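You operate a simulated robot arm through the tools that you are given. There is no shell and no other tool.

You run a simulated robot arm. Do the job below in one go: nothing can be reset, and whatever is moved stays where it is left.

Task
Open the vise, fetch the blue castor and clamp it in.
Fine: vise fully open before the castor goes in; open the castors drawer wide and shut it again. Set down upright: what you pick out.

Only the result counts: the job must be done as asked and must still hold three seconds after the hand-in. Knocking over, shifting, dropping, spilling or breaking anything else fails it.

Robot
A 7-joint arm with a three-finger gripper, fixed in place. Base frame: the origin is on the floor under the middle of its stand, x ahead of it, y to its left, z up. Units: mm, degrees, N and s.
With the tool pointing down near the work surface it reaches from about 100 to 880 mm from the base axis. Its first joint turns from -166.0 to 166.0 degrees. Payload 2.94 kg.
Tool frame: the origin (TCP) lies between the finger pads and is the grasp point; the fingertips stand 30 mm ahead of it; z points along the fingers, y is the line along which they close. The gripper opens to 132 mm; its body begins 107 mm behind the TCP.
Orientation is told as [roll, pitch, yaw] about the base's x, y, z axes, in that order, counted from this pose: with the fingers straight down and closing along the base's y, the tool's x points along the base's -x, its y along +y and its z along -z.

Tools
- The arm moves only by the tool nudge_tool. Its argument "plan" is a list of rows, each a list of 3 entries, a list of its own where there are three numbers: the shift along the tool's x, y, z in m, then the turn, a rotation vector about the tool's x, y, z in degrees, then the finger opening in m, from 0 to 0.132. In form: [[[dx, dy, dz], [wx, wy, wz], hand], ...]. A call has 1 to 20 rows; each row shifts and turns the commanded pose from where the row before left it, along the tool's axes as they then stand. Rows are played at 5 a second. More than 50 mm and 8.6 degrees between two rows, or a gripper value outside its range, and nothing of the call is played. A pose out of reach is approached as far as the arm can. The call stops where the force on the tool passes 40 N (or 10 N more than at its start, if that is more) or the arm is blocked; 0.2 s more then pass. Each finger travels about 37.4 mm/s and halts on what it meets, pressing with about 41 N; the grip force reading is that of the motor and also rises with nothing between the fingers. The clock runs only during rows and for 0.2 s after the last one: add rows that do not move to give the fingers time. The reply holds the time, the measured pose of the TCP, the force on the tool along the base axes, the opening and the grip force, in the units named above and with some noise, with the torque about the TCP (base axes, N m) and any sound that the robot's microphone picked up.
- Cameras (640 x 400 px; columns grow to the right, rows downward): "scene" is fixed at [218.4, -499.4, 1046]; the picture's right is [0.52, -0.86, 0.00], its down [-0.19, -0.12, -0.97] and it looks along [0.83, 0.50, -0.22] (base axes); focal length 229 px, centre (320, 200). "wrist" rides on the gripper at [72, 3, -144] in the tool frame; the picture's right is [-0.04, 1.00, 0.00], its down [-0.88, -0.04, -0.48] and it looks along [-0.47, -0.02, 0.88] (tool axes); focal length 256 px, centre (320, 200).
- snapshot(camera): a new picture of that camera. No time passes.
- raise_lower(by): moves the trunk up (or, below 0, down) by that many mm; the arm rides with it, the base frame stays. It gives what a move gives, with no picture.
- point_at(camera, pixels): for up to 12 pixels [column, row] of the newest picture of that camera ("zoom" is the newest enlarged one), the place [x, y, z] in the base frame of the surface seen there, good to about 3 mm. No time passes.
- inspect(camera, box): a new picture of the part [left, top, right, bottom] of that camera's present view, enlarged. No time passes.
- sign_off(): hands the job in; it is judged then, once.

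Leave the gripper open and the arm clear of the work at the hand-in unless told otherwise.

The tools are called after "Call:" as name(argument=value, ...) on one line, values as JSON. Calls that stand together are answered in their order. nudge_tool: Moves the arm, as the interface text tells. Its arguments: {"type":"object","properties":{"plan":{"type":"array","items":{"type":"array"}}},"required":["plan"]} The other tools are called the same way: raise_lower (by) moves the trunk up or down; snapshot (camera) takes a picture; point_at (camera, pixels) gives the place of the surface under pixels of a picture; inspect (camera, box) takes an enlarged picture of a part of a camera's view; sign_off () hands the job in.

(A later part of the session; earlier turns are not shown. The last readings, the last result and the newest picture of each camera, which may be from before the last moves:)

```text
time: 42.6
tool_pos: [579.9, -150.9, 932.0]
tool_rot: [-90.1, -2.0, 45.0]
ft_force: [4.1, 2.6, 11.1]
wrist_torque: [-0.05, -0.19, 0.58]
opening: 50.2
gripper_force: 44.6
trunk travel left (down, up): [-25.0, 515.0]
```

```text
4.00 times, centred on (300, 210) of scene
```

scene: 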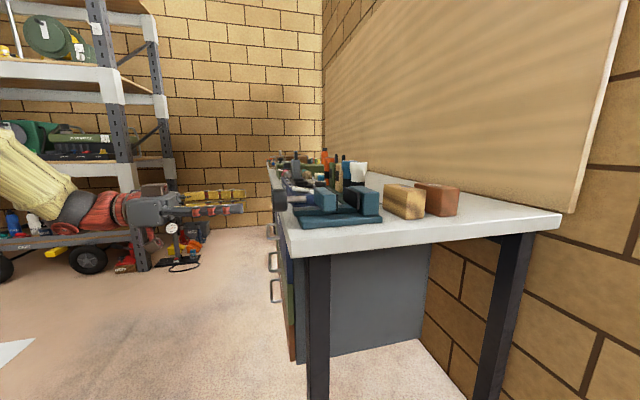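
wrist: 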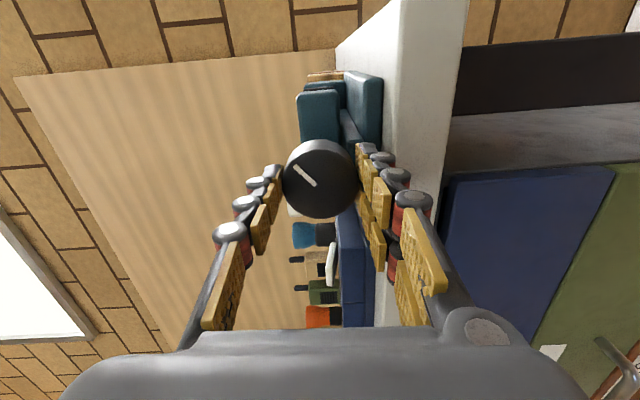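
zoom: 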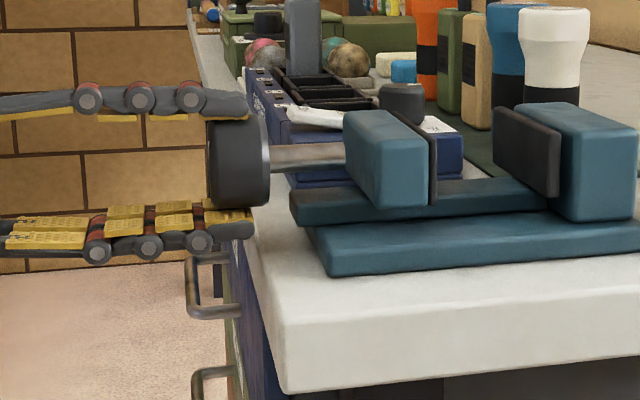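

Another 13 px of jaw travel (left edge now 343), with low force. I'll turn -40° more.

Call:
nudge_tool(plan=[[[0, 0, 0], [0, 0, -5], 0.03], [[0, 0, 0], [0, 0, -5], 0.03], [[0, 0, 0], [0, 0, -5], 0.03], [[0, 0, 0], [0, 0, -5], 0.03], [[0, 0, 0], [0, 0, -5], 0.03], [[0, 0, 0], [0, 0, -5], 0.03], [[0, 0, 0], [0, 0, -5], 0.03], [[0, 0, 0], [0, 0, -5], 0.03], [[0, 0, 0], [0, 0, 0], 0.03]])

Call:
snapshot(camera="wrist")

Call:
inspect(camera="scene", box=[220, 160, 380, 260])

```text
time: 44.6
tool_pos: [581.1, -151.0, 933.2]
tool_rot: [-90.2, 38.1, 44.8]
ft_force: [14.8, 0.3, 24.5]
wrist_torque: [-0.59, -0.73, -0.01]
opening: 50.2
gripper_force: 44.9
trunk travel left (down, up): [-25.0, 515.0]
```

```text
taken
```

wrist: 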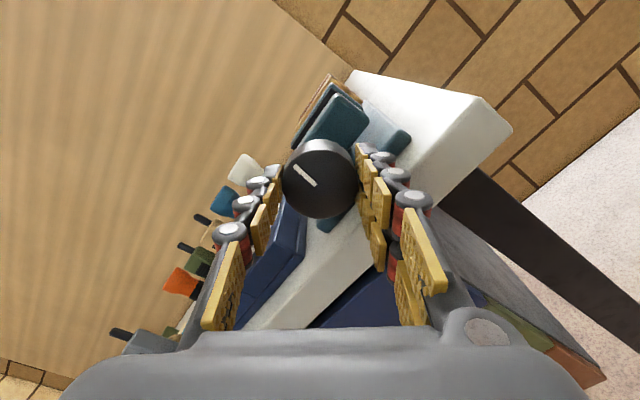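

```text
4.00 times, centred on (300, 210) of scene
```

zoom: 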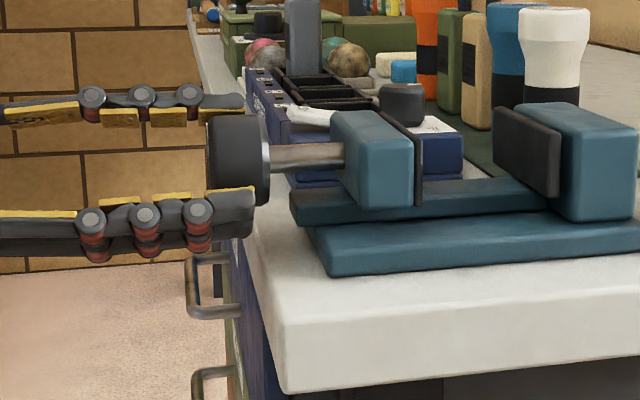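

The jaw edge is at 330 and still moving. I'll relieve the 25 N upward force with -2 mm along tool y and continue -40°.

Call:
nudge_tool(plan=[[[0.0002, -0.001, 0], [0, 0, 0], 0.03], [[0.0002, -0.001, 0], [0, 0, 0], 0.03], [[0, 0, 0], [0, 0, -5], 0.03], [[0, 0, 0], [0, 0, -5], 0.03], [[0, 0, 0], [0, 0, -5], 0.03], [[0, 0, 0], [0, 0, -5], 0.03], [[0, 0, 0], [0, 0, -5], 0.03], [[0, 0, 0], [0, 0, -5], 0.03], [[0, 0, 0], [0, 0, -5], 0.03], [[0, 0, 0], [0, 0, -5], 0.03], [[0, 0, 0], [0, 0, 0], 0.03]])

Call:
snapshot(camera="wrist")

Call:
inspect(camera="scene", box=[220, 160, 380, 260])

```text
time: 47.0
tool_pos: [580.5, -149.7, 931.2]
tool_rot: [-89.6, 78.2, 45.3]
ft_force: [5.5, 9.4, 1.9]
wrist_torque: [0.71, -0.34, 0.5]
opening: 50.3
gripper_force: 44.6
trunk travel left (down, up): [-25.0, 515.0]
```

```text
taken
```

wrist: 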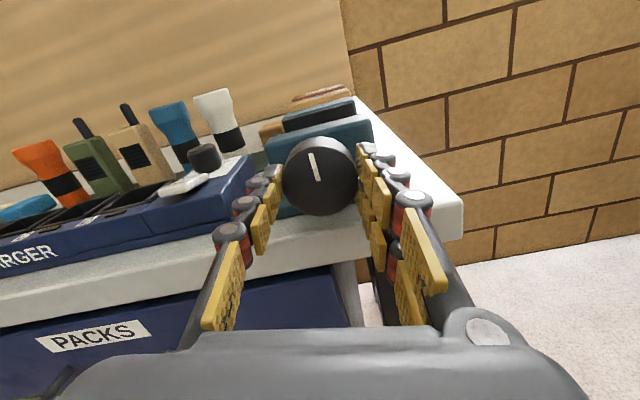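

```text
4.00 times, centred on (300, 210) of scene
```

zoom: 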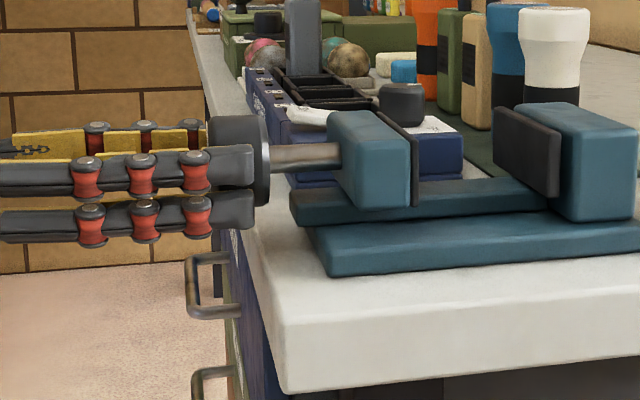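

The jaw edge only moved 330→327 and the white mark now sits about 35° round relative to the fingers. That means the knob hit its stop and the grip slipped. I'll confirm with another -16° and compare.

Call:
nudge_tool(plan=[[[0, 0, 0], [0, 0, -4], 0.02], [[0, 0, 0], [0, 0, -4], 0.02], [[0, 0, 0], [0, 0, -4], 0.02], [[0, 0, 0], [0, 0, -4], 0.02]])

Call:
snapshot(camera="wrist")

Call:
inspect(camera="scene", box=[220, 160, 380, 260])

```text
time: 48.0
tool_pos: [581.0, -150.4, 931.8]
tool_rot: [89.7, 85.8, -135.2]
ft_force: [3.4, 12.1, 2.0]
wrist_torque: [0.72, -0.68, 0.37]
opening: 50.3
gripper_force: 44.8
trunk travel left (down, up): [-25.0, 515.0]
```

```text
taken
```

wrist: 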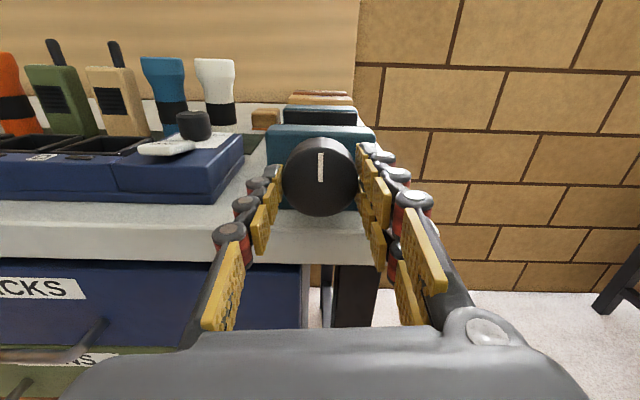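

```text
4.00 times, centred on (300, 210) of scene
```

zoom: 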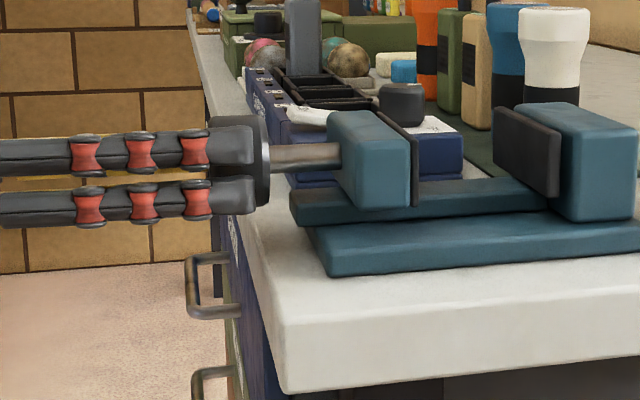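

The jaw stayed at 327 and the fingers slipped on the knob again, with the mark at 12 o'clock. The vise is fully open at its stop. I'll release and back away 80 mm.

Call:
nudge_tool(plan=[[[0, 0, 0], [0, 0, 0], 0.04], [[0, 0, 0], [0, 0, 0], 0.06], [[0, 0, 0], [0, 0, 0], 0.075], [[0, 0, 0], [0, 0, 0], 0.075], [[0, 0, -0.04], [0, 0, 0], 0.075], [[0, 0, -0.04], [0, 0, 0], 0.075], [[0, 0, 0], [0, 0, 0], 0.075]])

Call:
snapshot(camera="wrist")

Call:
inspect(camera="scene", box=[220, 160, 380, 260])

Call:
point_at(camera="zoom", pixels=[[350, 160], [400, 160], [413, 160], [418, 170], [500, 150], [520, 150], [330, 150], [460, 190], [300, 205], [480, 240], [310, 230]])

```text
time: 49.6
tool_pos: [527.5, -94.8, 931.4]
tool_rot: [90.3, 86.0, -134.8]
ft_force: [0.2, 1.1, 0.2]
wrist_torque: [0.02, 0.02, 0.0]
opening: 75.2
gripper_force: 0.0
trunk travel left (down, up): [-25.0, 515.0]
```

```text
taken
```

wrist: 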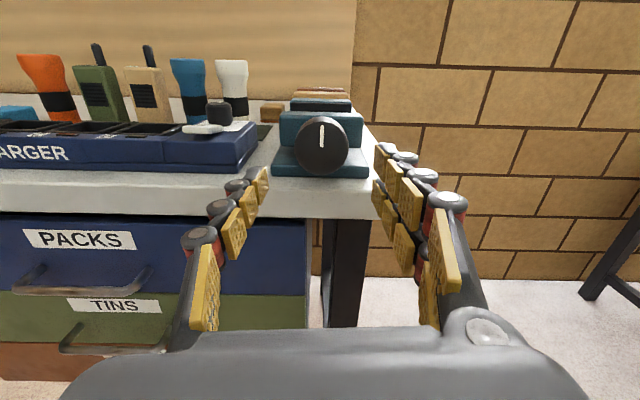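

```text
4.00 times, centred on (300, 210) of scene
```

zoom: 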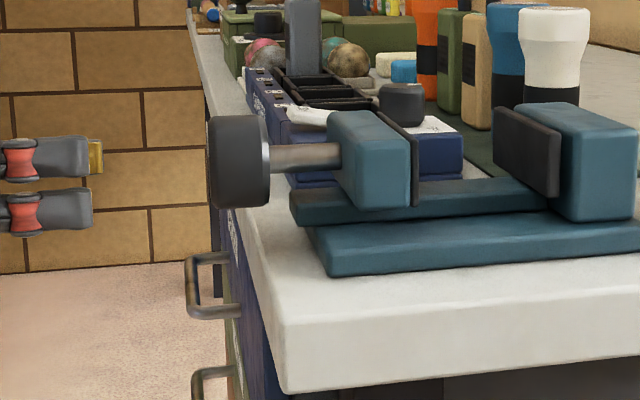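

```text
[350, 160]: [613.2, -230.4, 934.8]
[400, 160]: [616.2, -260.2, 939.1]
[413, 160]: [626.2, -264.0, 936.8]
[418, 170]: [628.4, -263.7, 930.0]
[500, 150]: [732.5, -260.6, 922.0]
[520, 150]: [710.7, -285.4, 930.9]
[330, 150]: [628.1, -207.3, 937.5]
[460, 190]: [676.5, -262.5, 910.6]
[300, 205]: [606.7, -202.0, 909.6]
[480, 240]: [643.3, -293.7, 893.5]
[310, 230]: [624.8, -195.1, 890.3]
```

The gap is now about 73 mm between pads (moving pad at 631, fixed pad at 703 along the axis). Next is the castors drawer. I'll turn the tool so the fingers close vertically on the horizontal bar (p=-180).

Call:
nudge_tool(plan=[[[0, 0, -0.02], [0, 0, 7.83], 0.075], [[0, 0, -0.02], [0, 0, 7.83], 0.075], [[0, 0, 0], [0, 0, 7.83], 0.075], [[0, 0, 0], [0, 0, 7.83], 0.075], [[0, 0, 0], [0, 0, 7.83], 0.075], [[0, 0, 0], [0, 0, 7.83], 0.075], [[0, 0, 0], [0, 0, 7.83], 0.075], [[0, 0, 0], [0, 0, 7.83], 0.075], [[0, 0, 0], [0, 0, 7.83], 0.075], [[0, 0, 0], [0, 0, 7.83], 0.075], [[0, 0, 0], [0, 0, 7.83], 0.075], [[0, 0, 0], [0, 0, 7.83], 0.075], [[0, 0, 0], [0, 0, 0], 0.075]])

```text
time: 52.4
tool_pos: [495.5, -66.2, 933.1]
tool_rot: [-90.0, 0.1, 44.9]
ft_force: [-0.2, -0.3, -0.3]
wrist_torque: [0.0, 0.0, -0.02]
opening: 75.2
gripper_force: 0.1
trunk travel left (down, up): [-25.0, 515.0]
```

Orientation is right (roll -90, pitch 0, yaw 45). I'll slide 290 mm along the bench front to line up with the drawer handles, then start down.

Call:
nudge_tool(plan=[[[-0.042, 0, 0], [0, 0, 0], 0.075], [[-0.042, 0, 0], [0, 0, 0], 0.075], [[-0.042, 0, 0], [0, 0, 0], 0.075], [[-0.042, 0, 0], [0, 0, 0], 0.075], [[-0.042, 0, 0], [0, 0, 0], 0.075], [[-0.042, 0, 0], [0, 0, 0], 0.075], [[-0.042, 0, 0], [0, 0, 0], 0.075], [[0, 0.04, 0], [0, 0, 0], 0.075], [[0, 0.04, 0], [0, 0, 0], 0.075], [[0, 0.04, 0], [0, 0, 0], 0.075], [[0, 0, 0], [0, 0, 0], 0.075]])

Call:
snapshot(camera="wrist")

Call:
snapshot(camera="scene")

```text
time: 54.8
tool_pos: [702.3, 140.4, 811.9]
tool_rot: [-90.1, 0.1, 45.0]
ft_force: [0.1, -0.4, 0.0]
wrist_torque: [0.02, 0.0, 0.0]
opening: 75.0
gripper_force: 0.1
trunk travel left (down, up): [-25.0, 515.0]
```

```text
taken
```

wrist: 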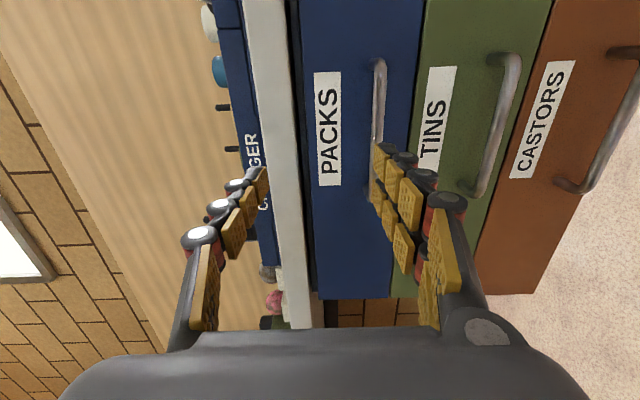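

```text
taken
```

scene: 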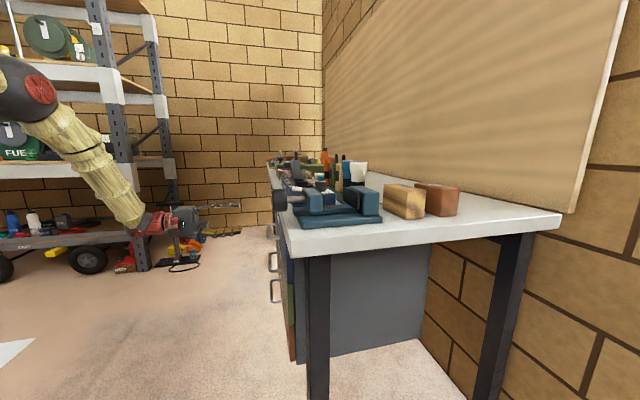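

I can see all three handles and the CASTORS label at (545,120). I'll measure the castors handle from here.

Call:
point_at(camera="wrist", pixels=[[634, 85], [625, 112], [612, 138], [600, 160], [590, 182], [570, 184], [520, 250], [540, 120], [512, 60], [500, 130], [480, 185], [480, 280]])

```text
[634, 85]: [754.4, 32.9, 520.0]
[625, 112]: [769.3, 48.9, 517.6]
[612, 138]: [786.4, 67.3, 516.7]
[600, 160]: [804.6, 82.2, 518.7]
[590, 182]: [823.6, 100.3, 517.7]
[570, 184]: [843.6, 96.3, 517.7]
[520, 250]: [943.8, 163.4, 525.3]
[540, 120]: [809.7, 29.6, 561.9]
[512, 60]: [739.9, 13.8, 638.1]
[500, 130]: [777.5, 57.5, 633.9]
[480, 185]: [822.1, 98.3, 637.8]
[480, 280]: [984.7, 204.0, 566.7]
```

The castors bar is at v≈510, z≈518, spanning u 535–660, and the drawer face is at v≈551. I'll descend 294 mm in front of it (fingertips still about 75 mm away).

Call:
nudge_tool(plan=[[[0, 0.042, 0], [0, 0, 0], 0.075], [[0, 0.042, 0], [0, 0, 0], 0.075], [[0, 0.042, 0], [0, 0, 0], 0.075], [[0, 0.042, 0], [0, 0, 0], 0.075], [[0, 0.042, 0], [0, 0, 0], 0.075], [[0, 0.042, 0], [0, 0, 0], 0.075], [[0, 0.042, 0], [0, 0, 0], 0.075], [[0, 0, 0], [0, 0, 0], 0.075]])

Call:
snapshot(camera="wrist")

Call:
snapshot(camera="scene")

```text
time: 56.6
tool_pos: [708.4, 140.9, 516.8]
tool_rot: [-90.0, 0.1, 45.0]
ft_force: [-0.3, -0.5, -0.1]
wrist_torque: [-0.01, 0.02, 0.02]
opening: 75.2
gripper_force: 0.0
trunk travel left (down, up): [-25.0, 515.0]
```

```text
taken
```

wrist: 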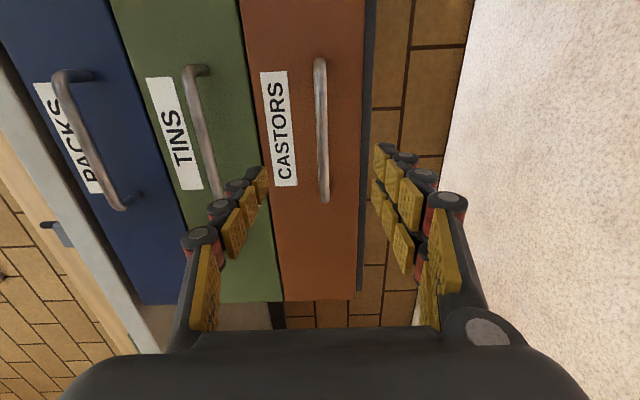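

```text
taken
```

scene: 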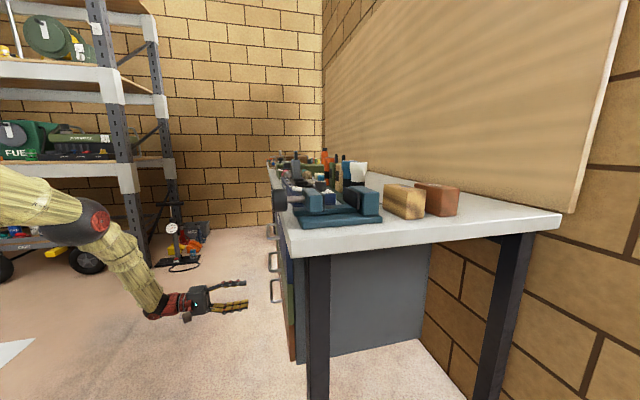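

The bar is centred between the fingers (column 321). I'll move in 105 mm, which leaves the tips about 14 mm short of the drawer face, and close on the bar.

Call:
nudge_tool(plan=[[[0, -0.001, 0.036], [0, 0, 0], 0.075], [[0, 0, 0.036], [0, 0, 0], 0.075], [[0, 0, 0.02], [0, 0, 0], 0.075], [[0, 0, 0.013], [0, 0, 0], 0.075], [[0, 0, 0], [0, 0, 0], 0.05], [[0, 0, 0], [0, 0, 0], 0.03], [[0, 0, 0], [0, 0, 0], 0.01], [[0, 0, 0], [0, 0, 0], 0.0], [[0, 0, 0], [0, 0, 0], 0.0], [[0, 0, 0], [0, 0, 0], 0.0]])

Call:
snapshot(camera="wrist")

```text
time: 58.8
tool_pos: [777.2, 67.5, 514.0]
tool_rot: [-89.6, 0.4, 45.1]
ft_force: [8.1, 4.1, -26.6]
wrist_torque: [0.53, -0.12, 0.69]
opening: 11.3
gripper_force: 23.4
trunk travel left (down, up): [-25.0, 515.0]
```

```text
taken
```

wrist: 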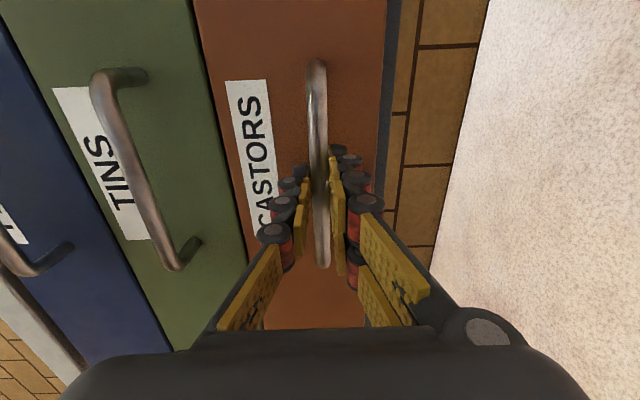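

The bar is held at 11.3 mm. The tool feels 27 N downward, so I'll lower 2 mm to relieve that, then start pulling the drawer out 100 mm.

Call:
nudge_tool(plan=[[[0, 0.001, 0], [0, 0, 0], 0.0], [[0, 0.001, 0], [0, 0, 0], 0.0], [[0, 0, -0.01], [0, 0, 0], 0.0], [[0, 0, -0.015], [0, 0, 0], 0.0], [[0, 0, -0.015], [0, 0, 0], 0.0], [[0, 0, -0.015], [0, 0, 0], 0.0], [[0, 0, -0.015], [0, 0, 0], 0.0], [[0, 0, -0.015], [0, 0, 0], 0.0], [[0, 0, -0.015], [0, 0, 0], 0.0], [[0, 0, 0], [0, 0, 0], 0.0]])

Call:
snapshot(camera="wrist")

Call:
snapshot(camera="scene")

```text
time: 61.0
tool_pos: [708.9, 138.5, 514.0]
tool_rot: [-89.5, 0.3, 45.0]
ft_force: [4.4, 5.9, -13.8]
wrist_torque: [0.46, -0.14, 0.06]
opening: 10.8
gripper_force: 38.0
trunk travel left (down, up): [-25.0, 515.0]
stopped in row 10: the force on the tool passed its limit at 40 N (the readings are from after the stop); the commanded pose is now the measured one
```

```text
taken
```

wrist: 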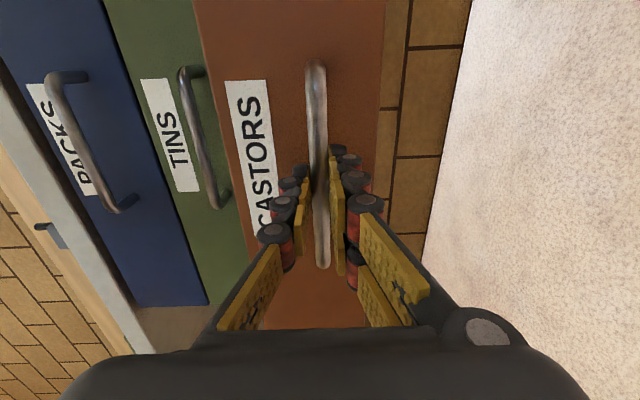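

```text
taken
```

scene: 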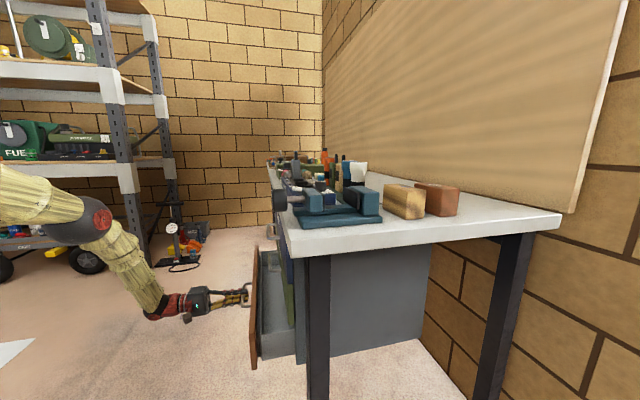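

The drawer is out about 98 mm. The force limit tripped on the sudden stop, so I'll keep pulling more gently at 10 mm per row.

Call:
nudge_tool(plan=[[[0, 0, -0.004], [0, 0, 0], 0.0], [[0, 0, -0.008], [0, 0, 0], 0.0], [[0, 0, -0.01], [0, 0, 0], 0.0], [[0, 0, -0.01], [0, 0, 0], 0.0], [[0, 0, -0.01], [0, 0, 0], 0.0], [[0, 0, -0.01], [0, 0, 0], 0.0], [[0, 0, -0.01], [0, 0, 0], 0.0], [[0, 0, -0.01], [0, 0, 0], 0.0], [[0, 0, -0.01], [0, 0, 0], 0.0], [[0, 0, -0.01], [0, 0, 0], 0.0], [[0, 0, -0.007], [0, 0, 0], 0.0], [[0, 0, -0.004], [0, 0, 0], 0.0], [[0, 0, -0.002], [0, 0, 0], 0.0], [[0, 0, 0], [0, 0, 0], 0.0]])

Call:
snapshot(camera="wrist")

Call:
snapshot(camera="scene")

```text
time: 64.0
tool_pos: [632.6, 212.2, 514.2]
tool_rot: [-89.6, 0.1, 45.0]
ft_force: [8.7, 8.7, -26.3]
wrist_torque: [0.48, -0.04, 0.5]
opening: 10.7
gripper_force: 38.0
trunk travel left (down, up): [-25.0, 515.0]
```

```text
taken
```

wrist: 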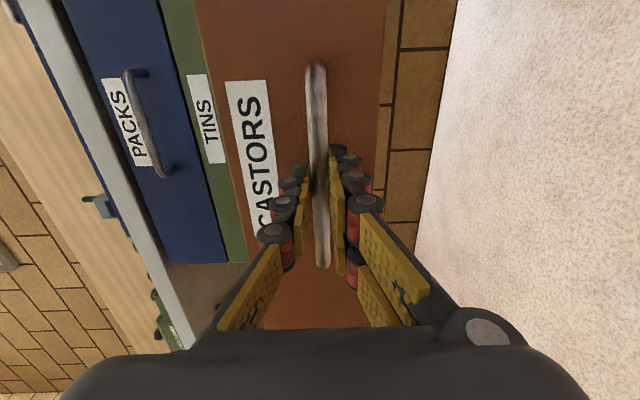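

```text
taken
```

scene: 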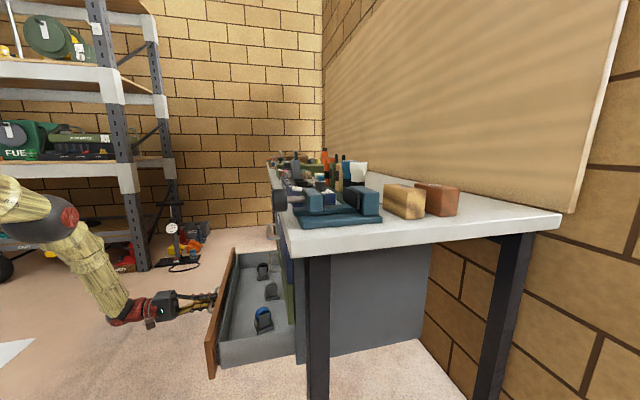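

The drawer is out about 204 mm and castors are visible in the scene view, the blue one near (264,320). I'll lower 2 mm to relieve the vertical force and continue pulling gently to the stop.

Call:
nudge_tool(plan=[[[0, 0.0015, -0.004], [0, 0, 0], 0.0], [[0, 0.001, -0.008], [0, 0, 0], 0.0], [[0, 0, -0.01], [0, 0, 0], 0.0], [[0, 0, -0.01], [0, 0, 0], 0.0], [[0, 0, -0.01], [0, 0, 0], 0.0], [[0, 0, -0.01], [0, 0, 0], 0.0], [[0, 0, -0.01], [0, 0, 0], 0.0], [[0, 0, -0.01], [0, 0, 0], 0.0], [[0, 0, -0.01], [0, 0, 0], 0.0], [[0, 0, -0.007], [0, 0, 0], 0.0], [[0, 0, -0.004], [0, 0, 0], 0.0], [[0, 0, -0.002], [0, 0, 0], 0.0], [[0, 0, 0], [0, 0, 0], 0.0]])

Call:
snapshot(camera="wrist")

Call:
snapshot(camera="scene")

```text
time: 66.8
tool_pos: [567.4, 277.5, 515.0]
tool_rot: [-89.7, 0.0, 45.0]
ft_force: [19.9, -1.6, 0.9]
wrist_torque: [0.1, -0.16, 0.6]
opening: 10.7
gripper_force: 38.3
trunk travel left (down, up): [-25.0, 515.0]
```

```text
taken
```

wrist: 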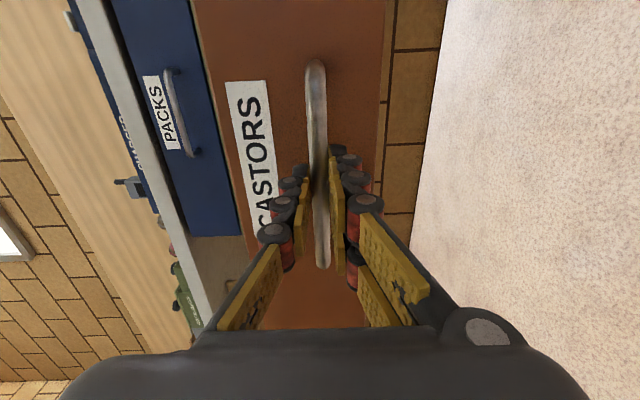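

```text
taken
```

scene: 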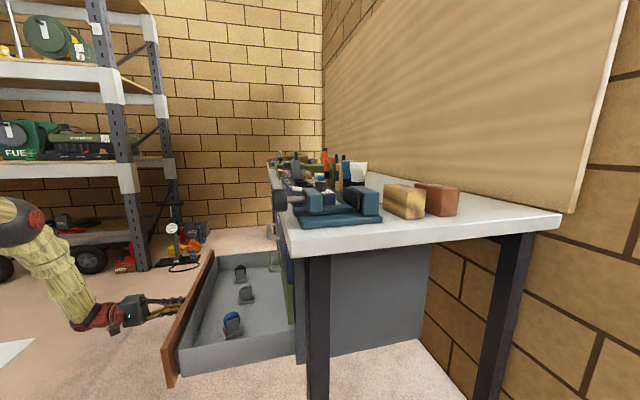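

The drawer is out about 297 mm with no stop felt yet (15 N pull). I'll pull another 40 mm slowly.

Call:
nudge_tool(plan=[[[0, 0, -0.004], [0, 0, 0], 0.0], [[0, 0, -0.006], [0, 0, 0], 0.0], [[0, 0, -0.006], [0, 0, 0], 0.0], [[0, 0, -0.006], [0, 0, 0], 0.0], [[0, 0, -0.006], [0, 0, 0], 0.0], [[0, 0, -0.006], [0, 0, 0], 0.0], [[0, 0, -0.004], [0, 0, 0], 0.0], [[0, 0, -0.002], [0, 0, 0], 0.0], [[0, 0, 0], [0, 0, 0], 0.0]])

Call:
snapshot(camera="scene")

Call:
inspect(camera="scene", box=[150, 240, 310, 380])

```text
time: 67.7
tool_pos: [555.5, 286.3, 513.9]
tool_rot: [-89.9, 0.1, 44.7]
ft_force: [17.6, -20.7, 8.5]
wrist_torque: [0.13, -0.43, 0.11]
opening: 11.7
gripper_force: 38.3
trunk travel left (down, up): [-25.0, 515.0]
stopped in row 4: the force on the tool passed its limit at 69 N (the readings are from after the stop); the commanded pose is now the measured one
```

```text
taken
```

scene: 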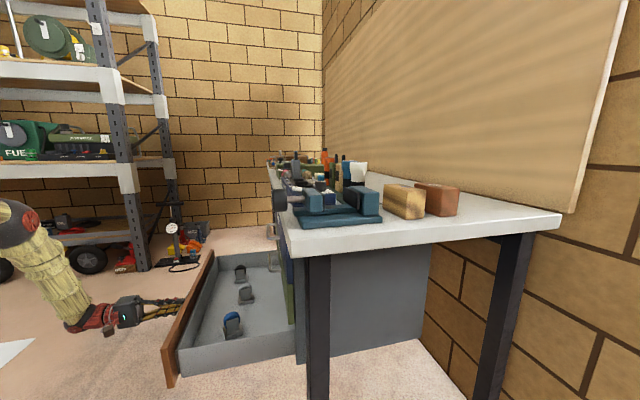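

```text
2.86 times, centred on (230, 310) of scene
```

zoom: 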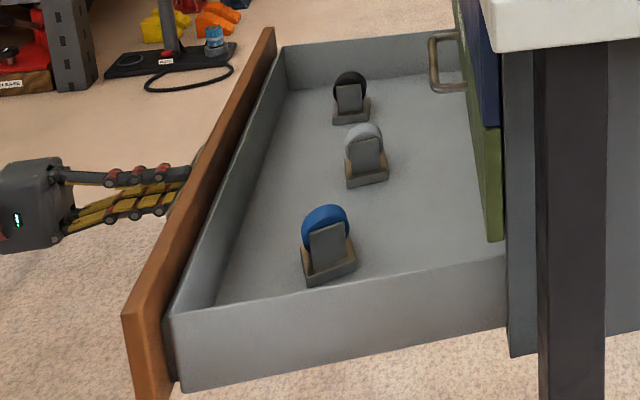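

The drawer hit its stop at about 300 mm, fully open. Inside are three castors (black, grey, blue), each with a base plate down and wheel up; the blue one is at zoom (327,245). I'll measure it, then release the handle.

Call:
point_at(camera="zoom", pixels=[[325, 215], [325, 245], [310, 235], [345, 225], [330, 280], [305, 255], [355, 258], [320, 262], [365, 150], [350, 95], [260, 250], [420, 200]])

Call:
nudge_tool(plan=[[[0, 0, 0.001], [0, 0, 0], 0.015], [[0, 0, 0], [0, 0, 0], 0.04], [[0, 0, 0], [0, 0, 0], 0.06], [[0, 0, 0], [0, 0, 0], 0.06], [[0, 0, -0.03], [0, 0, 0], 0.06], [[0, 0, -0.03], [0, 0, 0], 0.06], [[0, 0, -0.03], [0, 0, 0], 0.06], [[0, 0, 0], [0, 0, 0], 0.06]])

Call:
snapshot(camera="scene")

```text
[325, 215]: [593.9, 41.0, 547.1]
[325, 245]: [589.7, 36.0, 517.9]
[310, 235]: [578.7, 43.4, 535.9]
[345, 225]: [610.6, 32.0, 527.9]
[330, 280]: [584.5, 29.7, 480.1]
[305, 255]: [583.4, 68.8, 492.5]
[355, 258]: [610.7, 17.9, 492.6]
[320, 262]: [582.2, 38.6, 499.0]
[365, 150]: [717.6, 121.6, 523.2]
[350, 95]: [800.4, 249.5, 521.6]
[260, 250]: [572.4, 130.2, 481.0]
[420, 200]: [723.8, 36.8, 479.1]
```

```text
time: 69.5
tool_pos: [491.2, 350.9, 515.6]
tool_rot: [-90.0, 0.3, 44.9]
ft_force: [0.4, -0.2, 0.1]
wrist_torque: [-0.01, 0.03, 0.01]
opening: 59.9
gripper_force: 0.0
trunk travel left (down, up): [-25.0, 515.0]
```

```text
taken
```

scene: 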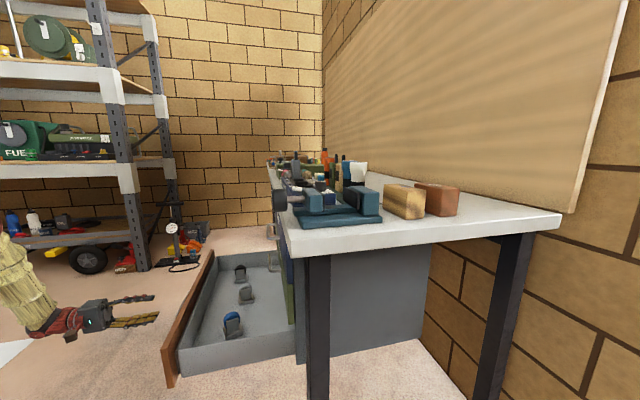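

The drawer stays open. The blue castor is near (594,42), floor z≈480, top z≈548. I'll rise 300 mm and swing the tool to point straight down.

Call:
nudge_tool(plan=[[[0, -0.045, 0], [0, 0, 0], 0.1], [[0, -0.045, 0], [0, 0, 0], 0.1], [[0, -0.045, 0], [0, 0, 0], 0.1], [[0, -0.045, 0], [0, 0, 0], 0.1], [[0, -0.045, 0], [0, 0, 0], 0.1], [[0, -0.045, 0], [0, 0, 0], 0.1], [[0, -0.045, 0], [0, 0, 0], 0.1], [[0, 0, 0], [0, 0, 0], 0.1]])

Call:
nudge_tool(plan=[[[0, 0, 0], [-7.5, 0, 0], 0.1], [[0, 0, 0], [-7.5, 0, 0], 0.1], [[0, 0, 0], [-7.5, 0, 0], 0.1], [[0, 0, 0], [-7.5, 0, 0], 0.1], [[0, 0, 0], [-7.5, 0, 0], 0.1], [[0, 0, 0], [-7.5, 0, 0], 0.1]])

```text
time: 71.3
tool_pos: [490.5, 352.8, 829.7]
tool_rot: [-89.9, 0.3, 44.9]
ft_force: [0.3, 0.2, 0.2]
wrist_torque: [0.04, -0.01, -0.01]
opening: 99.9
gripper_force: 0.1
trunk travel left (down, up): [-25.0, 515.0]
```

```text
time: 72.7
tool_pos: [492.8, 351.9, 827.1]
tool_rot: [-44.8, 0.2, 44.9]
ft_force: [0.5, 0.4, -0.7]
wrist_torque: [-0.02, -0.03, -0.04]
opening: 100.3
gripper_force: 0.1
trunk travel left (down, up): [-25.0, 515.0]
```

Half of the turn is done. I'll finish the turn to straight down, then shift so the camera looks at the blue castor from above.

Call:
nudge_tool(plan=[[[0, 0, 0], [-7.5, 0, 0], 0.1], [[0, 0, 0], [-7.5, 0, 0], 0.1], [[0, 0, 0], [-7.5, 0, 0], 0.1], [[0, 0, 0], [-7.5, 0, 0], 0.1], [[0, 0, 0], [-7.5, 0, 0], 0.1], [[0, 0, 0], [-7.5, 0, 0], 0.1], [[0.02, -0.03, 0], [0, 0, 0], 0.1], [[0.02, -0.03, 0], [0, 0, 0], 0.1], [[0.02, -0.03, 0], [0, 0, 0], 0.1], [[0.02, -0.03, 0], [0, 0, 0], 0.1], [[0.02, -0.03, 0], [0, 0, 0], 0.1], [[0.02, -0.03, 0], [0, 0, 0], 0.1], [[0.02, -0.03, 0], [0, 0, 0], 0.1], [[0.02, -0.03, 0], [0, 0, 0], 0.1], [[0.02, -0.03, 0], [0, 0, 0], 0.1], [[0.02, -0.02, 0], [0, 0, 0], 0.1], [[0, 0, 0], [0, 0, 0], 0.1]])

Call:
snapshot(camera="wrist")

Call:
snapshot(camera="scene")

```text
time: 76.3
tool_pos: [556.0, 1.9, 825.7]
tool_rot: [0.2, 0.2, 44.8]
ft_force: [-0.1, 0.6, 0.1]
wrist_torque: [0.01, -0.02, -0.02]
opening: 100.0
gripper_force: 0.0
trunk travel left (down, up): [-25.0, 515.0]
```

```text
taken
```

wrist: 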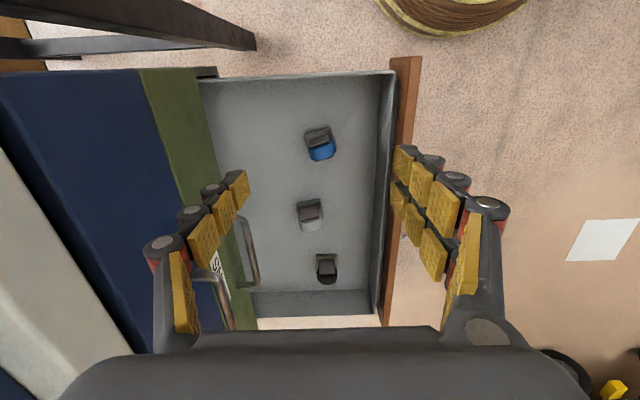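

```text
taken
```

scene: 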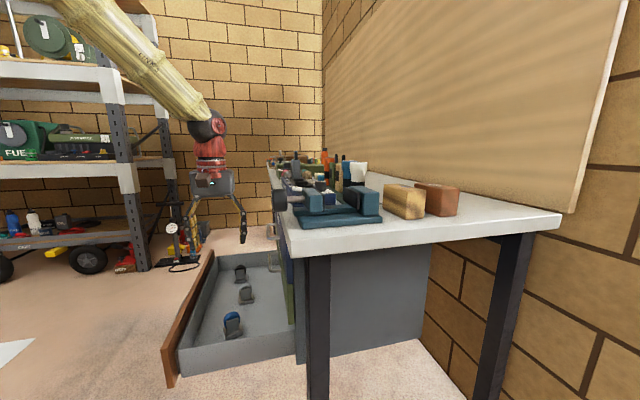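

The wrist view shows the drawer with the blue castor at (320,143). I'll zoom in and measure its shape.

Call:
inspect(camera="wrist", box=[270, 105, 370, 180])

Call:
inspect(camera="scene", box=[210, 300, 260, 345])

```text
5.33 times, centred on (320, 142) of wrist
```

zoom: 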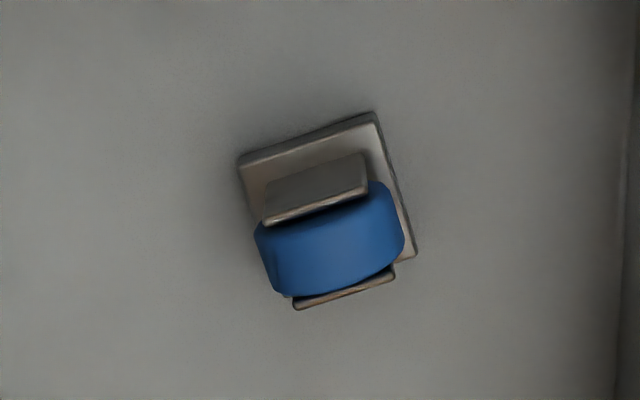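

```text
8.89 times, centred on (235, 322) of scene
```

zoom: 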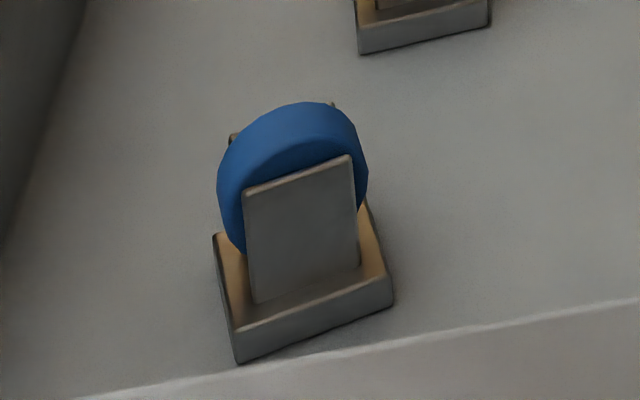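

The castor has a square base plate, two upright fork plates and the blue wheel between them, turned some 15–20° relative to the drawer. I'll zoom the wrist again and measure its corners.

Call:
inspect(camera="wrist", box=[270, 105, 370, 180])

Call:
point_at(camera="zoom", pixels=[[243, 164], [373, 117], [411, 252], [268, 187], [362, 158], [266, 221], [366, 190], [298, 304], [392, 270], [330, 245], [262, 240], [395, 215]])

Call:
point_at(camera="zoom", pixels=[[320, 215], [320, 280], [275, 290], [280, 200], [350, 175], [345, 290], [600, 100], [570, 300], [100, 100], [100, 300], [630, 200], [385, 235]])

```text
5.33 times, centred on (320, 142) of wrist
```

zoom: 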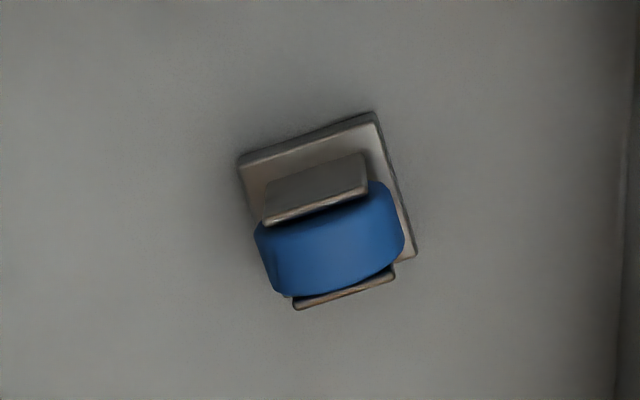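

```text
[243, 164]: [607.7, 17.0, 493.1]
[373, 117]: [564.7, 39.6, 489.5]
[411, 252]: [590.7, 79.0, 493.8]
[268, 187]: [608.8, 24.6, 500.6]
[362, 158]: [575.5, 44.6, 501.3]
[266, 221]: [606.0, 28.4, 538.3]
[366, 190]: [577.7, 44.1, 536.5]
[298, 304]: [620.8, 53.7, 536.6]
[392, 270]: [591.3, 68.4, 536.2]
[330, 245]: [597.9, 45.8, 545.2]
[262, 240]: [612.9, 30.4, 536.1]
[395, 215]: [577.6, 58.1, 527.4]
```

```text
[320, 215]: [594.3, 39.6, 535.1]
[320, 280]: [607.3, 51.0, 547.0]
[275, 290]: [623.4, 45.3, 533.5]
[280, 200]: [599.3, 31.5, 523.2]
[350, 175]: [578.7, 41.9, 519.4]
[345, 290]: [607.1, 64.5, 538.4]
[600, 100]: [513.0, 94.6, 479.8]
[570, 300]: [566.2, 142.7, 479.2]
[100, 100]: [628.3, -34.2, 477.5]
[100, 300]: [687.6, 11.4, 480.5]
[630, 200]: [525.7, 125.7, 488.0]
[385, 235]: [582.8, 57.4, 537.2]
```

The plate is 48×48 mm, centred near (599,48), with the fork plates facing along 62° and the wheel top at z≈548. I'll turn the tool +73° about its axis so the fingers close across the fork plates, and move over the castor.

Call:
nudge_tool(plan=[[[0, 0, 0], [0, 0, 7.3], 0.1], [[0, 0, 0], [0, 0, 7.3], 0.1], [[0, 0, 0], [0, 0, 7.3], 0.1], [[0, 0, 0], [0, 0, 7.3], 0.1], [[0, 0, 0], [0, 0, 7.3], 0.1], [[0, 0, 0], [0, 0, 7.3], 0.1], [[0, 0, 0], [0, 0, 7.3], 0.1], [[0, 0, 0], [0, 0, 7.3], 0.1], [[0, 0, 0], [0, 0, 7.3], 0.1], [[0, 0, 0], [0, 0, 7.3], 0.1], [[-0.008, 0.0305, 0], [0, 0, 0], 0.09], [[-0.008, 0.0305, 0], [0, 0, 0], 0.09], [[0, 0, 0], [0, 0, 0], 0.09]])

Call:
snapshot(camera="wrist")

Call:
inspect(camera="wrist", box=[240, 60, 400, 180])

```text
time: 79.1
tool_pos: [599.0, 54.2, 826.3]
tool_rot: [-0.2, 0.3, -28.1]
ft_force: [0.3, -0.2, -0.1]
wrist_torque: [-0.03, 0.03, 0.02]
opening: 89.9
gripper_force: 0.1
trunk travel left (down, up): [-25.0, 515.0]
```

```text
taken
```

wrist: 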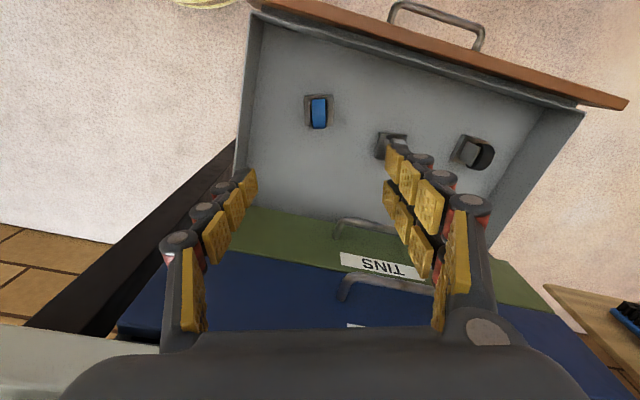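

```text
3.33 times, centred on (320, 120) of wrist
```

zoom: 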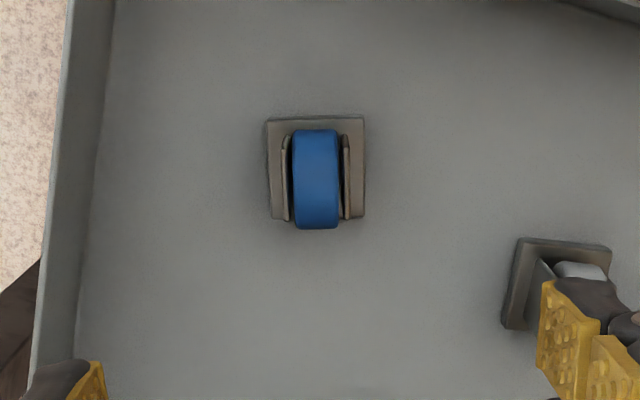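

The castor now looks square in the view: plate at zoom (267..364, 118..218), forks at columns 286 and 346. I'll measure for exact centring and wall clearance.

Call:
point_at(camera="zoom", pixels=[[271, 124], [359, 121], [361, 212], [271, 214], [286, 145], [286, 210], [346, 145], [346, 210], [316, 160], [316, 190], [90, 200], [75, 150]])

Call:
point_at(camera="zoom", pixels=[[296, 180], [337, 180], [316, 133], [316, 225], [505, 320], [520, 245], [85, 300], [60, 300], [110, 100], [400, 320], [610, 20], [50, 200]])

```text
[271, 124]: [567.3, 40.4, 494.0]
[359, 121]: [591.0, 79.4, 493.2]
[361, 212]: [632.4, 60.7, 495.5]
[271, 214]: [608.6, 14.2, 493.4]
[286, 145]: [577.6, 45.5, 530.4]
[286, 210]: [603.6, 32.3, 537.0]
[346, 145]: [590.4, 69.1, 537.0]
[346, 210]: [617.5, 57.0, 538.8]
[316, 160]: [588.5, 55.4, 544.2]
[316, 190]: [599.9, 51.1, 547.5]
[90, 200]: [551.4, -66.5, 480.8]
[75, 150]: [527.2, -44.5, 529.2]
```

```text
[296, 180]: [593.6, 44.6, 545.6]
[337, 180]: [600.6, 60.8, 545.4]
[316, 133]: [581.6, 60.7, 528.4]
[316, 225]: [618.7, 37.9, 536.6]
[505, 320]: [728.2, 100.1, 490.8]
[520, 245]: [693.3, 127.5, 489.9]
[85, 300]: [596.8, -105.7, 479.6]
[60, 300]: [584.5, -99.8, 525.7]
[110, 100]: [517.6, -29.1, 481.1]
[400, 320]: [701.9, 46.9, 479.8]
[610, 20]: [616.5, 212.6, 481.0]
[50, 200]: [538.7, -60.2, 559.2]
```

The castor centre is about (599,49) and the walls and neighbours are more than 100 mm away. I'll correct by (-2.6,-3.5) mm in the tool frame and descend to z≈640 for a closer look.

Call:
nudge_tool(plan=[[[-0.0026, -0.0035, 0.03], [0, 0, 0], 0.08], [[0, 0, 0.04], [0, 0, 0], 0.08], [[0, 0, 0.04], [0, 0, 0], 0.08], [[0, 0, 0.04], [0, 0, 0], 0.08], [[0, 0, 0.036], [0, 0, 0], 0.08], [[0, 0, 0], [0, 0, 0], 0.08]])

Call:
snapshot(camera="wrist")

Call:
inspect(camera="wrist", box=[240, 90, 400, 210])

Call:
snapshot(camera="scene")

```text
time: 80.5
tool_pos: [599.0, 47.3, 641.3]
tool_rot: [-0.2, 0.2, -28.1]
ft_force: [-0.4, -0.1, 0.7]
wrist_torque: [-0.01, 0.04, 0.02]
opening: 79.9
gripper_force: 0.0
trunk travel left (down, up): [-25.0, 515.0]
```

```text
taken
```

wrist: 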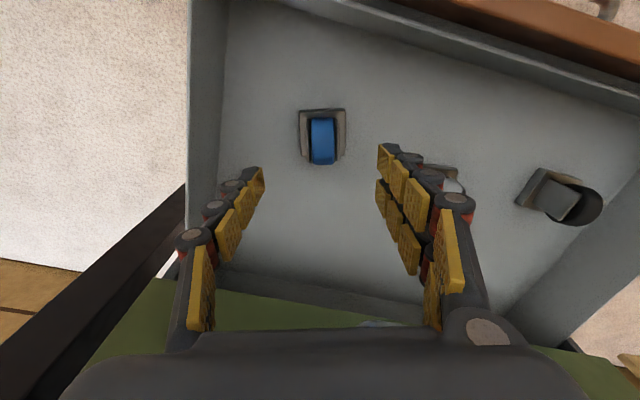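

```text
3.33 times, centred on (320, 150) of wrist
```

zoom: 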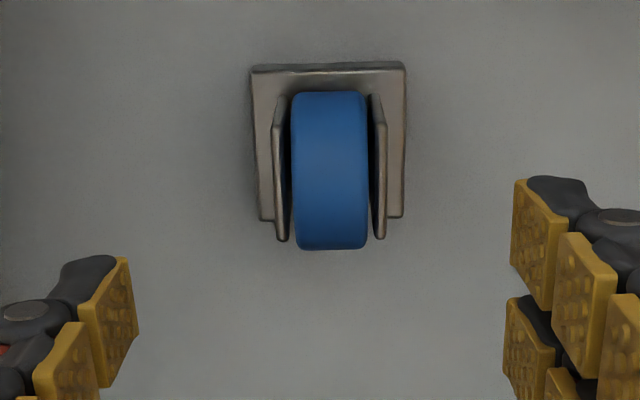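

```text
taken
```

scene: 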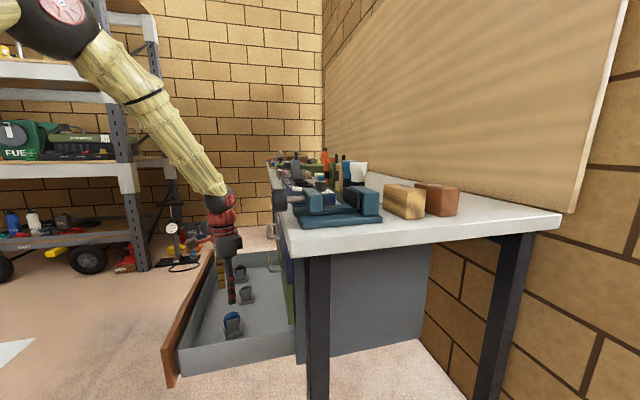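

The castor appears at zoom column 329, slightly right of centre. I'll measure again from this closer view.

Call:
point_at(camera="zoom", pixels=[[330, 130], [330, 170], [330, 210], [297, 160], [362, 160], [281, 150], [377, 150], [257, 75], [400, 70], [400, 210], [283, 230], [382, 228]])

```text
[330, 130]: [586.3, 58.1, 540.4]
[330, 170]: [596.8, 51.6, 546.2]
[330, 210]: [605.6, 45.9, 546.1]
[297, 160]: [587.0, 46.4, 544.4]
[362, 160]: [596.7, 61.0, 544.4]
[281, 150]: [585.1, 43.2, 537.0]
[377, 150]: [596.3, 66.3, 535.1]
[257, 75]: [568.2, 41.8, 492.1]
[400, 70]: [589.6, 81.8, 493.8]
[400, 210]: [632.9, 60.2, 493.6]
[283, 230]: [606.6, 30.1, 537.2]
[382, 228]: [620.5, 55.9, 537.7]
```

The castor needs +2.8 mm along tool y and its angle matches the tool (61.9°). I'll descend 107 mm to z≈534 with the fingers open 80 mm, tips about 10 mm above the base plate.

Call:
nudge_tool(plan=[[[0, 0.0028, 0.04], [0, 0, 0], 0.08], [[0, 0, 0.04], [0, 0, 0], 0.08], [[0, 0, 0.017], [0, 0, 0], 0.08], [[0, 0, 0.01], [0, 0, 0], 0.08], [[0, 0, 0], [0, 0, 0], 0.08]])

Call:
snapshot(camera="wrist")

Call:
inspect(camera="scene", box=[150, 220, 310, 360])

```text
time: 81.7
tool_pos: [599.5, 49.1, 536.4]
tool_rot: [-0.2, 0.2, -28.0]
ft_force: [0.2, -0.1, 0.0]
wrist_torque: [0.02, 0.01, 0.0]
opening: 80.0
gripper_force: 0.2
trunk travel left (down, up): [-25.0, 515.0]
```

```text
taken
```

wrist: 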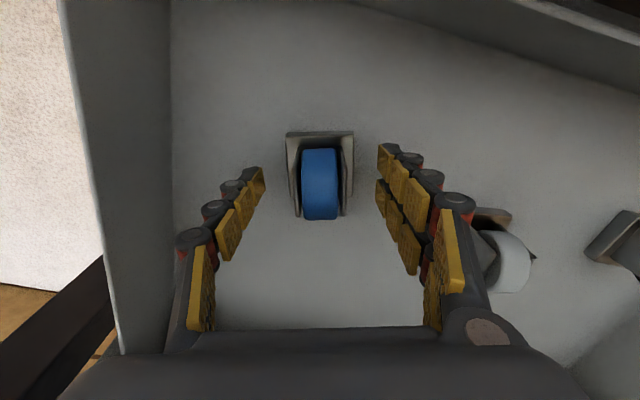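

```text
2.86 times, centred on (230, 290) of scene
```

zoom: 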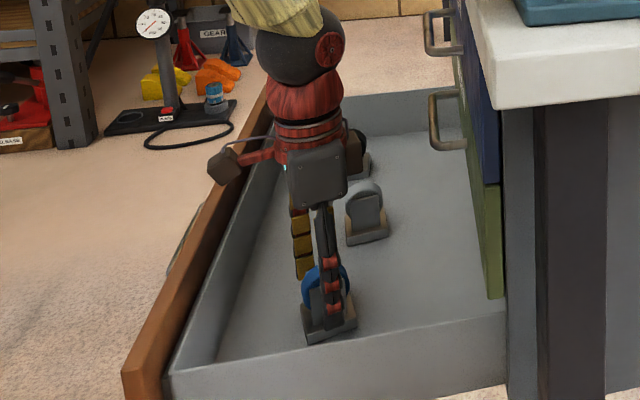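

The wheel is centred between the fingers (columns 300–340, fingers at 250 and 385). I'll lower 3 mm more and close on the fork plates.

Call:
nudge_tool(plan=[[[0, 0, 0.003], [0, 0, 0], 0.07], [[0, 0, 0], [0, 0, 0], 0.055], [[0, 0, 0], [0, 0, 0], 0.04], [[0, 0, 0], [0, 0, 0], 0.03], [[0, 0, 0], [0, 0, 0], 0.02], [[0, 0, 0], [0, 0, 0], 0.015], [[0, 0, 0], [0, 0, 0], 0.015]])

Call:
snapshot(camera="wrist")

```text
time: 83.3
tool_pos: [601.3, 49.0, 533.5]
tool_rot: [-0.2, 0.2, -28.1]
ft_force: [-0.2, -0.5, 0.1]
wrist_torque: [-0.05, 0.04, -0.04]
opening: 33.2
gripper_force: 40.9
trunk travel left (down, up): [-25.0, 515.0]
```

```text
taken
```

wrist: 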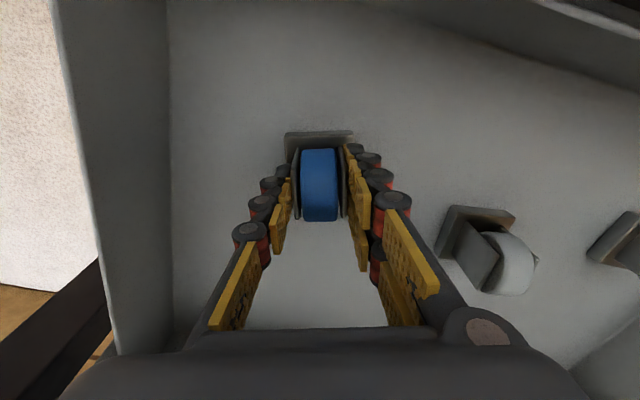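

The forks are gripped at 33.2 mm with full force. I'll lift 60 mm gently and check that the castor comes along.

Call:
nudge_tool(plan=[[[0, 0, -0.005], [0, 0, 0], 0.015], [[0, 0, -0.01], [0, 0, 0], 0.015], [[0, 0, -0.02], [0, 0, 0], 0.015], [[0, 0, -0.025], [0, 0, 0], 0.015], [[0, 0, 0], [0, 0, 0], 0.015]])

Call:
snapshot(camera="wrist")

Call:
inspect(camera="scene", box=[150, 220, 310, 360])

```text
time: 84.5
tool_pos: [600.8, 49.3, 592.9]
tool_rot: [-0.2, 0.2, -28.1]
ft_force: [0.3, 0.0, -1.7]
wrist_torque: [-0.01, 0.02, 0.03]
opening: 32.9
gripper_force: 40.9
trunk travel left (down, up): [-25.0, 515.0]
```

```text
taken
```

wrist: 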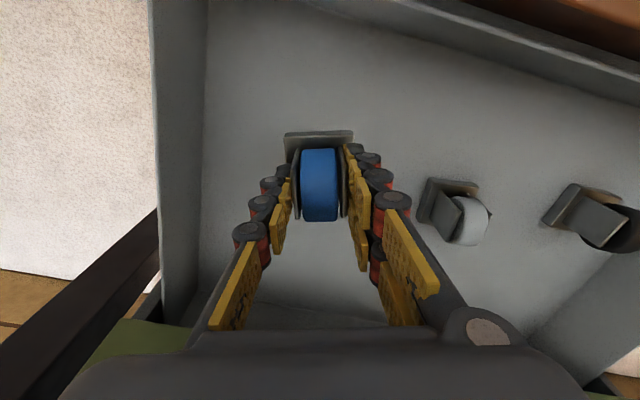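

```text
2.86 times, centred on (230, 290) of scene
```

zoom: 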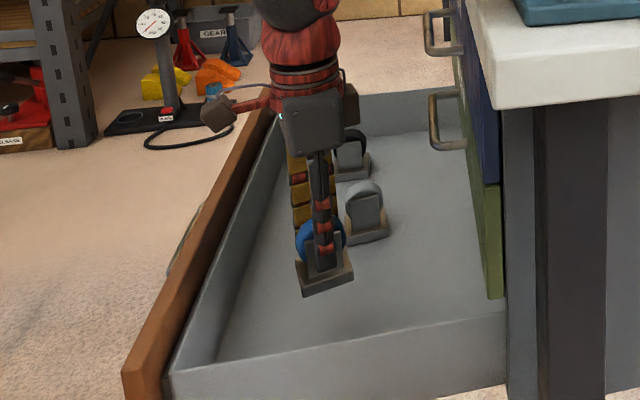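

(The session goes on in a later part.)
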